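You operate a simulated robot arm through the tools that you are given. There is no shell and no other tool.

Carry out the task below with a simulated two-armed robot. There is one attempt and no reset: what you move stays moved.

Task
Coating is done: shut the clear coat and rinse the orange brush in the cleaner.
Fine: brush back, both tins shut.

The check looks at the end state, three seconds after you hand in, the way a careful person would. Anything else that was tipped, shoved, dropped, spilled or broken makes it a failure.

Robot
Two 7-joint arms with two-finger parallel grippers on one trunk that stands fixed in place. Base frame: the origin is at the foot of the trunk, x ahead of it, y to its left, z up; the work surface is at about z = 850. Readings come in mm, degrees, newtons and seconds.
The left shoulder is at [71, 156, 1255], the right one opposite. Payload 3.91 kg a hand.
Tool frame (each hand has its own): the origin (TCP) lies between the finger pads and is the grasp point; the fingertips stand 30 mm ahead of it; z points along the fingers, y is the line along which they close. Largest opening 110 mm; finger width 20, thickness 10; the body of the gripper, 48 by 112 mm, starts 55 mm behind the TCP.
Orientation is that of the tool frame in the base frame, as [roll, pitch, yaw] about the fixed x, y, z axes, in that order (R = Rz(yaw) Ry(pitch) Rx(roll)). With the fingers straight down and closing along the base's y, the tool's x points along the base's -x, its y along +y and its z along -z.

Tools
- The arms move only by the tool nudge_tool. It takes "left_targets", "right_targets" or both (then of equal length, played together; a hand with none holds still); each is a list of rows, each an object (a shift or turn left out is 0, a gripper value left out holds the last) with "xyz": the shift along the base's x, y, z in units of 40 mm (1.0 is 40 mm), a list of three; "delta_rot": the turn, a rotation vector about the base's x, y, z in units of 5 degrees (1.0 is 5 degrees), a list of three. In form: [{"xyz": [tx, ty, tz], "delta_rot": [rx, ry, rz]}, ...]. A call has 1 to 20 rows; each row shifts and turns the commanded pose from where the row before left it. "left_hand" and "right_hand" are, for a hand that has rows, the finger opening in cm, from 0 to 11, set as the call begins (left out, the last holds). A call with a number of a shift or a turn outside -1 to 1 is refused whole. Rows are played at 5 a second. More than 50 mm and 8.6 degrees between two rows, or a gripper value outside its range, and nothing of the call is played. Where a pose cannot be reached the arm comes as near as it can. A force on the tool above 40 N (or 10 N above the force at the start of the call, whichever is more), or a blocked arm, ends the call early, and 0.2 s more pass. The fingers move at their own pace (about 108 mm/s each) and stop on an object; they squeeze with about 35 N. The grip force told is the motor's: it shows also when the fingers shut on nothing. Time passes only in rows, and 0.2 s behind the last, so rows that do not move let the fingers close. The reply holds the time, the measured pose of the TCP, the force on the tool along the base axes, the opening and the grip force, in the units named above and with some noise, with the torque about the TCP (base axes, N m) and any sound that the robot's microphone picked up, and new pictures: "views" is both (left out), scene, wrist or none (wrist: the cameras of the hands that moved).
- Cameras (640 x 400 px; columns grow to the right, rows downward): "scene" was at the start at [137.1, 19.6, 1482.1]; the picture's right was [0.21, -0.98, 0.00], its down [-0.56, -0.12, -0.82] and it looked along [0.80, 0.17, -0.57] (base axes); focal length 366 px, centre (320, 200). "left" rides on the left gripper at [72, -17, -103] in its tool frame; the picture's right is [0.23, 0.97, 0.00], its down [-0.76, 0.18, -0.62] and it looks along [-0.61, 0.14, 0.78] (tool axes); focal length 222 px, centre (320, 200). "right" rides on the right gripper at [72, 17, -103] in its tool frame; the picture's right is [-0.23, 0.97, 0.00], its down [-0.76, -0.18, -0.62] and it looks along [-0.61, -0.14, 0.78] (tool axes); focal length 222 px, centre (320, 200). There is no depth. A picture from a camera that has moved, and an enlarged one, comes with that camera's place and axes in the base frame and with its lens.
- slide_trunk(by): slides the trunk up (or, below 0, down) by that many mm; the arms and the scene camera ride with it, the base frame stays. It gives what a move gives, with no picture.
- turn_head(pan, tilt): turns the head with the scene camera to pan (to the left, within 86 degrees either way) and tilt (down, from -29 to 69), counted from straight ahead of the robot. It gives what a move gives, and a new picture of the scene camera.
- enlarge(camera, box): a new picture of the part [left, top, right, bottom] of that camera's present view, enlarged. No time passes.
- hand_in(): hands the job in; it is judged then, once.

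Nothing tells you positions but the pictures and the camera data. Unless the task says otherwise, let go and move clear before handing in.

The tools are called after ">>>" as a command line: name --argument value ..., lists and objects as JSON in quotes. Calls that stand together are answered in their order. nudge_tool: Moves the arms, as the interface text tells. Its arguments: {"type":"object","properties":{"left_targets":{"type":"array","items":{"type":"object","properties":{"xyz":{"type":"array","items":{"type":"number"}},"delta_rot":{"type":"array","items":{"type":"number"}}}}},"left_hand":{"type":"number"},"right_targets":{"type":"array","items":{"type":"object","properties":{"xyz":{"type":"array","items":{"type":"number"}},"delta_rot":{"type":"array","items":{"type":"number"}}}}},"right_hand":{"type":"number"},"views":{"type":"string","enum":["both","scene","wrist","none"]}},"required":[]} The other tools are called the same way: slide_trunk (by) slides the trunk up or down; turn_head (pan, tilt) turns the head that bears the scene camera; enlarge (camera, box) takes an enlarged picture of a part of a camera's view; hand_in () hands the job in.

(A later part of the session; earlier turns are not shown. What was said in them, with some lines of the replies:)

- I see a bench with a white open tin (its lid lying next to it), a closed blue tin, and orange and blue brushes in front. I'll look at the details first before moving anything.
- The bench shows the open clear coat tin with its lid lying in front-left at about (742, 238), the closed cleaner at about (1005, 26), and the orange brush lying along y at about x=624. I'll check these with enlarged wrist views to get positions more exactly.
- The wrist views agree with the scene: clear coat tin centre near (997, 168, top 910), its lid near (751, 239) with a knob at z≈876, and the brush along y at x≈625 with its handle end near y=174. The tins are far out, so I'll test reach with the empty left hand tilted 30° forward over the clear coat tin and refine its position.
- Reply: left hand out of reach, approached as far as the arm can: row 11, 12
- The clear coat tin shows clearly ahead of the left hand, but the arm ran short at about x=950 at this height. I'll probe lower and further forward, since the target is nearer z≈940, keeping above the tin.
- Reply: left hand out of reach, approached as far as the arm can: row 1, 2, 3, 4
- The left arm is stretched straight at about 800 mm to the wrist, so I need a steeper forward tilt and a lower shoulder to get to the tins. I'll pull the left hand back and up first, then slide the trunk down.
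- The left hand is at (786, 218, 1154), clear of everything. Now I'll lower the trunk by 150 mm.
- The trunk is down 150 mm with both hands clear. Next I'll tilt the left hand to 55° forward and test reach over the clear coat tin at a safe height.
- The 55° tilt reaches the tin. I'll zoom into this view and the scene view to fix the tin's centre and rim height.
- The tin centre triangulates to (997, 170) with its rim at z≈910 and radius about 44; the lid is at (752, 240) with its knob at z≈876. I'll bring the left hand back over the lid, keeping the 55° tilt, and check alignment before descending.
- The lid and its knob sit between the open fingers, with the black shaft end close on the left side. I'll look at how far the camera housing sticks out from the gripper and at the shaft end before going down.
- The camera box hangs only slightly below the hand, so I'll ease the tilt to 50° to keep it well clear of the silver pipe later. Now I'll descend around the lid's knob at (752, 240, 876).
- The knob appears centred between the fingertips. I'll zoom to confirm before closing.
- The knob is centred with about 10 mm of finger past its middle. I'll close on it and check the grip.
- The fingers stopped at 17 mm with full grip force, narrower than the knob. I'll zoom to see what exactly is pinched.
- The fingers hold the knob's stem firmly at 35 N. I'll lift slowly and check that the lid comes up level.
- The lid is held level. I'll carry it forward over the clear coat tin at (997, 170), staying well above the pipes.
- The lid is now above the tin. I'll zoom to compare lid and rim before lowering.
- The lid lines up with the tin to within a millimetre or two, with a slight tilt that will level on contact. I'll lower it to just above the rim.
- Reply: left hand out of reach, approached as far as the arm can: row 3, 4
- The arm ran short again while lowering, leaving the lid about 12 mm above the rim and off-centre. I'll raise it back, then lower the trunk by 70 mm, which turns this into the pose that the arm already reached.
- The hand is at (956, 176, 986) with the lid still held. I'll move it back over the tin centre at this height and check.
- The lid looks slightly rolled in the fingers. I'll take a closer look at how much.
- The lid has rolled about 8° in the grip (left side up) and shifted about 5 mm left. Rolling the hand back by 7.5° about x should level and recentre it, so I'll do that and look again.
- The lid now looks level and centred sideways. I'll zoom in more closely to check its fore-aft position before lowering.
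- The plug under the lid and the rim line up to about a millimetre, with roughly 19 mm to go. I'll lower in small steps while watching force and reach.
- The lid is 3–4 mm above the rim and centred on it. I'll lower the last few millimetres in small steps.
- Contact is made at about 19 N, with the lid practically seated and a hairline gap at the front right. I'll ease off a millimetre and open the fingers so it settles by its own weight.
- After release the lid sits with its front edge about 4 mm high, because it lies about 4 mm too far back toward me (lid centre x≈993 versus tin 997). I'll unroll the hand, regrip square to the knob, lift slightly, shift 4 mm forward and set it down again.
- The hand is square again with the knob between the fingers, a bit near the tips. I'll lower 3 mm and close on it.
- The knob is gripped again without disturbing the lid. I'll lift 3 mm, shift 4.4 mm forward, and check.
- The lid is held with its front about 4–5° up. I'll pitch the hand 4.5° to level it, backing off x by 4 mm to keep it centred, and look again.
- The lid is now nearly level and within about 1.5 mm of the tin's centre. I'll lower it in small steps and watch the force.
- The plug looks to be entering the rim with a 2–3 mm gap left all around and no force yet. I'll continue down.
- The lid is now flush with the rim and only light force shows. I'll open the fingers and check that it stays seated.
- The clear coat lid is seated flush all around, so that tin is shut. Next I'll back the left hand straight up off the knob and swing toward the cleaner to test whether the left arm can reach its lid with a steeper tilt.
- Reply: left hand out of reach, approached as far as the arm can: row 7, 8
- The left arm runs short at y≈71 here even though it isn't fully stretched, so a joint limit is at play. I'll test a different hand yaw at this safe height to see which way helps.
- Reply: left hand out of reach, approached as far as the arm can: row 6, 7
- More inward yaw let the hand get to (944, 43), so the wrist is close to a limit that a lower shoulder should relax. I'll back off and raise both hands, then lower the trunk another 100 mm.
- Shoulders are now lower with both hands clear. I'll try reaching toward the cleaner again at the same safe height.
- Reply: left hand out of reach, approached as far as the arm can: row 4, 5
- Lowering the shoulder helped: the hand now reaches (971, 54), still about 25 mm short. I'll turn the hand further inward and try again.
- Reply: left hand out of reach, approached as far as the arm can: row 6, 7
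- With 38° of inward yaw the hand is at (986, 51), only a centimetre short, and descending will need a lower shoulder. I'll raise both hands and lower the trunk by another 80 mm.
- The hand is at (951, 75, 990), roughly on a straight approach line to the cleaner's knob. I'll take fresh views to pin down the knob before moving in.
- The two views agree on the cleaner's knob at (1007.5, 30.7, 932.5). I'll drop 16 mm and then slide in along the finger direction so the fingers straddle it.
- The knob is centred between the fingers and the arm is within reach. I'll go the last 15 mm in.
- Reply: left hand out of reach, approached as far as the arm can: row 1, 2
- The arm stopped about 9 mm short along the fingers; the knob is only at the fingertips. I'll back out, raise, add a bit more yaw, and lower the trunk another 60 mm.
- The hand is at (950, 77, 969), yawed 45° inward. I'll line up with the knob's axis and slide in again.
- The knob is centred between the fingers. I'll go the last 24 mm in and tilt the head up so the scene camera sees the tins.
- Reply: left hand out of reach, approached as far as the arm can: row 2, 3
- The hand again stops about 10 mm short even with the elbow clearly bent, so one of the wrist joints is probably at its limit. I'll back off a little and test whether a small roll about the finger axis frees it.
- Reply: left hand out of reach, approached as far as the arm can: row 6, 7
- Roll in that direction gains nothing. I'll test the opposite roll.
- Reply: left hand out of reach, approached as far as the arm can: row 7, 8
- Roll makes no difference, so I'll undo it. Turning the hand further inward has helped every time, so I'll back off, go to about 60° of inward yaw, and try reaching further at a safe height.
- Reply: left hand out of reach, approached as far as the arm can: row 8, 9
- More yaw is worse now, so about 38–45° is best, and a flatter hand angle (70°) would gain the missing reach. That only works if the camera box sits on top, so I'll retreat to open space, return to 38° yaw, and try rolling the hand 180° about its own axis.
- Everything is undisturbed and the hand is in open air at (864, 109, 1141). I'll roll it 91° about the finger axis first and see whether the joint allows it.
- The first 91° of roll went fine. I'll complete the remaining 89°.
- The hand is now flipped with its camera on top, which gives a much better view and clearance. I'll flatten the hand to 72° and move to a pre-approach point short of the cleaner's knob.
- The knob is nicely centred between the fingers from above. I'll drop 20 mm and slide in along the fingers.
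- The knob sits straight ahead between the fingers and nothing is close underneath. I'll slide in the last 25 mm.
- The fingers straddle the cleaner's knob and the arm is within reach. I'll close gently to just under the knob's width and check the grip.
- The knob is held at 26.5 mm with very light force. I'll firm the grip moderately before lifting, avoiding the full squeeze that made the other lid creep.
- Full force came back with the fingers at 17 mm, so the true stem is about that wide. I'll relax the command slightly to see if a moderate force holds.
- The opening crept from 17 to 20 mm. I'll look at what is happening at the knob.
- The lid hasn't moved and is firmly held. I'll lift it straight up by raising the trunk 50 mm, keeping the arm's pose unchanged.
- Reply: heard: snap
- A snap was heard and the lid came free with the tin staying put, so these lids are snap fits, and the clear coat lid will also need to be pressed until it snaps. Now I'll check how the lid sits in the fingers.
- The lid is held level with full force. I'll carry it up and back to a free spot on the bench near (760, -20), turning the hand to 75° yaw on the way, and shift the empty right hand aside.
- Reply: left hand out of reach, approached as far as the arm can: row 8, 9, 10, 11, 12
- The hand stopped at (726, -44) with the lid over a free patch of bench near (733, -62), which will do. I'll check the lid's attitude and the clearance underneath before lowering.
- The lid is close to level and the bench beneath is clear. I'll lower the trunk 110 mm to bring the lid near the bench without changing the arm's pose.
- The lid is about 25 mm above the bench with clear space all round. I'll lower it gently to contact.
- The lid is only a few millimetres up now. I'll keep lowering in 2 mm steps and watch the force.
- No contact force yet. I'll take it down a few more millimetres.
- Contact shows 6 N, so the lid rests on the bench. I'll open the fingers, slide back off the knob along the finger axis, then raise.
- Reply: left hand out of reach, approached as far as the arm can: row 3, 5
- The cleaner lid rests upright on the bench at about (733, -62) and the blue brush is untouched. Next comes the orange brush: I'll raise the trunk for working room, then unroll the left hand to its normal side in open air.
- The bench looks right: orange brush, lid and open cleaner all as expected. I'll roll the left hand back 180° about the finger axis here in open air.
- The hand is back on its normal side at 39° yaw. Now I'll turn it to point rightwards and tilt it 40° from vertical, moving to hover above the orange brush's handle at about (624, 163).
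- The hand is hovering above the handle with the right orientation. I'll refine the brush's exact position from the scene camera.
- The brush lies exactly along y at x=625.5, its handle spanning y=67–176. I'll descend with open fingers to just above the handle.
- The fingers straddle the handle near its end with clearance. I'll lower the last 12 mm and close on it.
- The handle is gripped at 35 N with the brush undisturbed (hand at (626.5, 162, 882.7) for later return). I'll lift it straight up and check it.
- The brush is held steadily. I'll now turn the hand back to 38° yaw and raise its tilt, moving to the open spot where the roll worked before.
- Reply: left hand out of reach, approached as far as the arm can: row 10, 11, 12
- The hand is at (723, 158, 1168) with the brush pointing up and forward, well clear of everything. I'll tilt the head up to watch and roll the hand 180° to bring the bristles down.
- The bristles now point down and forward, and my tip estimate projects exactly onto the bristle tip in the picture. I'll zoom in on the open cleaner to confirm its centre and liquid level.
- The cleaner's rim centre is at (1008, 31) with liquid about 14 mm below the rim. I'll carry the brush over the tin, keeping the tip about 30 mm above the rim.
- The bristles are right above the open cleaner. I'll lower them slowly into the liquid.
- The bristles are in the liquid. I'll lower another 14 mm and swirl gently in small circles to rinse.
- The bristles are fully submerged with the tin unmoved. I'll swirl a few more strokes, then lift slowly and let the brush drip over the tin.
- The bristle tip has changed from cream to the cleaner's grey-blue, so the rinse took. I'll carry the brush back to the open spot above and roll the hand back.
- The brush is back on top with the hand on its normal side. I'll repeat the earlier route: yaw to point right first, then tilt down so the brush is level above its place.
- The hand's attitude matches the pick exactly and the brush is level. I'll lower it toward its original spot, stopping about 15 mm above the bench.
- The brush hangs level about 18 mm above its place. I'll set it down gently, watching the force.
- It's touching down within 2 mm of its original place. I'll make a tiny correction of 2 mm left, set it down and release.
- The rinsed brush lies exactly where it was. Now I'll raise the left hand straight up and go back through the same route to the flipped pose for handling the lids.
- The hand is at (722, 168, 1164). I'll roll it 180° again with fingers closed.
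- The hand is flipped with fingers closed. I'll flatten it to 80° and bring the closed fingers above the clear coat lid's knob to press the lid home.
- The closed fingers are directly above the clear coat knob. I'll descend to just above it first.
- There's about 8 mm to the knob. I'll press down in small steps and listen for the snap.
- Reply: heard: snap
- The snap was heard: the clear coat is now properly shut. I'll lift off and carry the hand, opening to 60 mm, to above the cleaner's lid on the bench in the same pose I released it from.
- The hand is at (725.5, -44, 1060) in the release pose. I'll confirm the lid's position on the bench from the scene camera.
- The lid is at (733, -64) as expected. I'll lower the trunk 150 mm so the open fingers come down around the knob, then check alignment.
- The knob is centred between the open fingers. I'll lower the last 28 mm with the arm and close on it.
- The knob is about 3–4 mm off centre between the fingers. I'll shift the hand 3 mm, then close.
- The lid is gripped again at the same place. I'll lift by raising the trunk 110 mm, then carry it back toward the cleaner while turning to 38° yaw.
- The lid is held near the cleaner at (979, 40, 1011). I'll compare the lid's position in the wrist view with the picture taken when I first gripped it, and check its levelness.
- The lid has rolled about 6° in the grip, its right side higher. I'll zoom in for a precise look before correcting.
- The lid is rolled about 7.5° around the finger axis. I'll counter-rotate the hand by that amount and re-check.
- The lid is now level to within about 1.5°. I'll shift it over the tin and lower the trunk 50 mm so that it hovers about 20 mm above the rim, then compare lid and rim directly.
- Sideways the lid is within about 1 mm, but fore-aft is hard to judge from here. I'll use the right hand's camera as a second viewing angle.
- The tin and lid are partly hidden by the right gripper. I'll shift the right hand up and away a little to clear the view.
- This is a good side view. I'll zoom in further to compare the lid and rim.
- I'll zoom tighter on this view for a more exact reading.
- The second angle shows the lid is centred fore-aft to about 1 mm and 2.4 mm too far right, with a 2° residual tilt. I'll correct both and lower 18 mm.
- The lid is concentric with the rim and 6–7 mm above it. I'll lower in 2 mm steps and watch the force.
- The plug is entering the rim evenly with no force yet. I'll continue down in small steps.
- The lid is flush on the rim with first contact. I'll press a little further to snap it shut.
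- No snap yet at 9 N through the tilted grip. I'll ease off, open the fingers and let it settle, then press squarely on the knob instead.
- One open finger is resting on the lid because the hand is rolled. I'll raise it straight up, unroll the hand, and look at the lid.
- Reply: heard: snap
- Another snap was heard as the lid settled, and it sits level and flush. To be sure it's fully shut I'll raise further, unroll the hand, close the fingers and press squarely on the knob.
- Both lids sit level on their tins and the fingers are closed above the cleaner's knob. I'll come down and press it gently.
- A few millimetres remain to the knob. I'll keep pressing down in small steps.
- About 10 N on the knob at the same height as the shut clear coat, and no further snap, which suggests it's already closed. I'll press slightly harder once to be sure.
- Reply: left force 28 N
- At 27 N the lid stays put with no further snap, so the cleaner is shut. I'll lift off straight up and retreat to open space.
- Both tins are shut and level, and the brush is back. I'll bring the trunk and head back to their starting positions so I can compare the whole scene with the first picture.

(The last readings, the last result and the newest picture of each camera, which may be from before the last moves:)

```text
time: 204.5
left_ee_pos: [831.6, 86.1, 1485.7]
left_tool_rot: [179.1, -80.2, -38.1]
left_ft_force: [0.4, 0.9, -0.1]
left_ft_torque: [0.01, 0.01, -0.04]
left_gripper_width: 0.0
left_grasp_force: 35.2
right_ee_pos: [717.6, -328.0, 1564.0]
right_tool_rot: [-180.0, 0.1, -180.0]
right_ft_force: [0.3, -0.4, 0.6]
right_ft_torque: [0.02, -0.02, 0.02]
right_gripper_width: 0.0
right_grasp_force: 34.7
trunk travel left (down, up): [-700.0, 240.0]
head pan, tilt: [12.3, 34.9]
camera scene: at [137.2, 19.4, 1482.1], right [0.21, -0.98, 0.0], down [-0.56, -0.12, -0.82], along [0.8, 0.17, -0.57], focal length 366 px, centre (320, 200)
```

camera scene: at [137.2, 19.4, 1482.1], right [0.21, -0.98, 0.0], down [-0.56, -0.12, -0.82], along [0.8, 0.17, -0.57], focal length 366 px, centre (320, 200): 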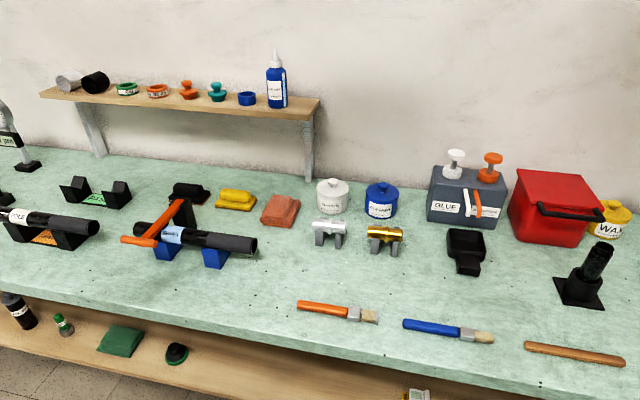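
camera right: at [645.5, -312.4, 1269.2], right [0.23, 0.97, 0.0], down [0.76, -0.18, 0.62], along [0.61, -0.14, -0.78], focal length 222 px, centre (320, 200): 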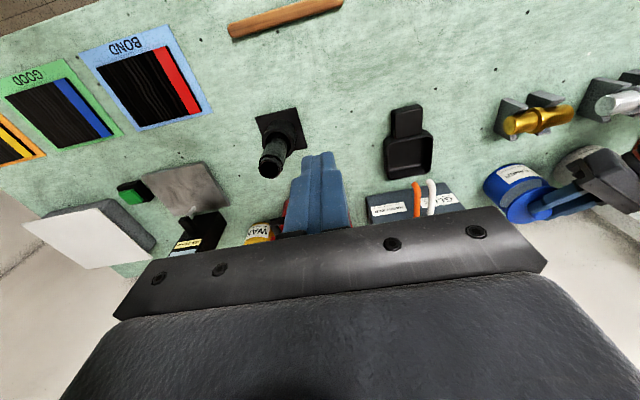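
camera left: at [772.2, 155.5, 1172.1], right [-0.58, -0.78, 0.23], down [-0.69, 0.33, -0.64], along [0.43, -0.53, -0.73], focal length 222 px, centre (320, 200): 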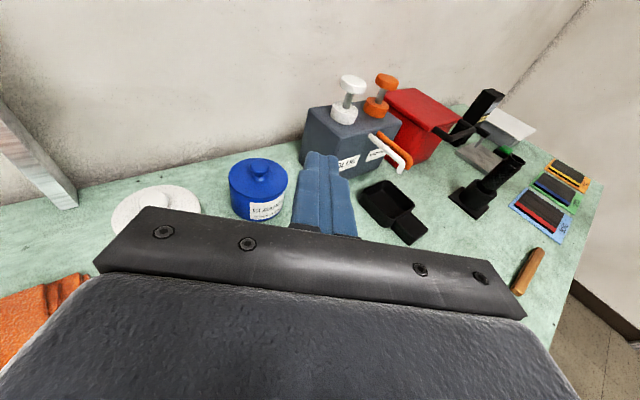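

The scene matches the first picture except for the shut clear coat and the rinsed brush. I'll take one last close look at the tins and the brush.

>>> enlarge --camera "scene" --box '[310, 165, 420, 260]'

>>> enlarge --camera "scene" --box '[255, 235, 395, 335]'

>>> enlarge --camera "scene" --box '[100, 160, 300, 290]'

```text
4.21 times, centred on (365, 212) of scene
camera zoom: at [137.2, 19.4, 1482.1], right [0.21, -0.98, 0.0], down [-0.56, -0.12, -0.82], along [0.8, 0.17, -0.57], focal length 1541 px, centre (130, 147)
```

zoom: 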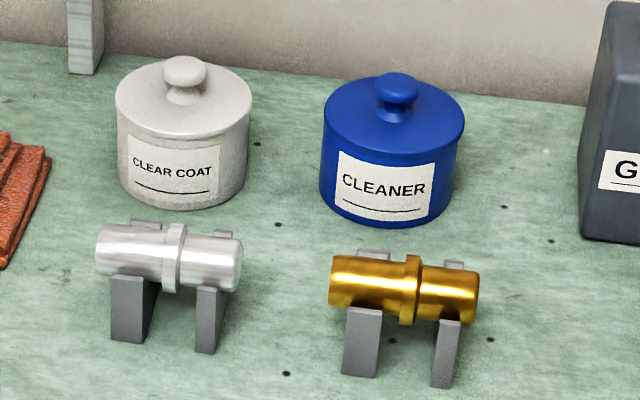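

```text
4.00 times, centred on (325, 285) of scene
camera zoom: at [137.2, 19.4, 1482.1], right [0.21, -0.98, 0.0], down [-0.56, -0.12, -0.82], along [0.8, 0.17, -0.57], focal length 1464 px, centre (300, -140)
```

zoom: 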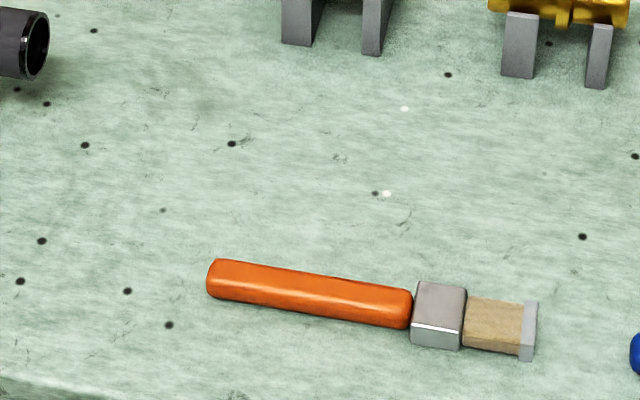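

```text
3.08 times, centred on (200, 225) of scene
camera zoom: at [137.2, 19.4, 1482.1], right [0.21, -0.98, 0.0], down [-0.56, -0.12, -0.82], along [0.8, 0.17, -0.57], focal length 1126 px, centre (689, 123)
```

zoom: 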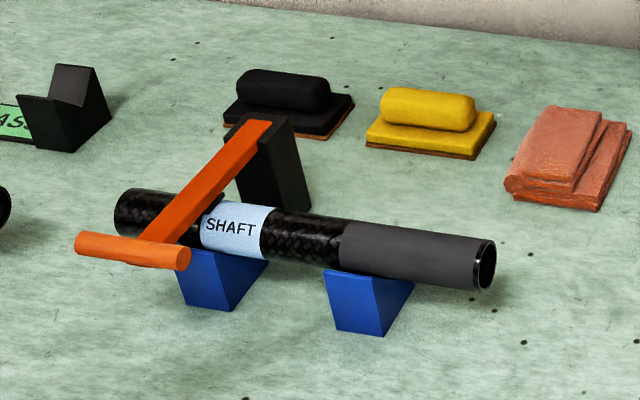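

Both lids are seated and snapped, the orange brush is rinsed and back in its exact place, and everything else is where it started. The hands are empty and clear, so I'm handing in.

>>> hand_in

```text
The job is handed in.
```

The job is handed in. Both tins are shut, and the orange brush has been rinsed and put back.

- **Clear coat:** its lid is on flush. I pressed it down until it snapped.
- **Cleaner:** I opened it for the rinse and set the lid on a free spot on the bench, then put it back. It snapped as it settled, and it held firm when I pressed harder.
- **Orange brush:** I swirled it in the cleaner until the bristle tip turned from cream to the cleaner's grey-blue. I held it over the tin to drip, then laid it back within about a millimetre of its original spot.

I compared the bench with the first picture before handing in. Nothing else had moved, and both hands were empty and clear.
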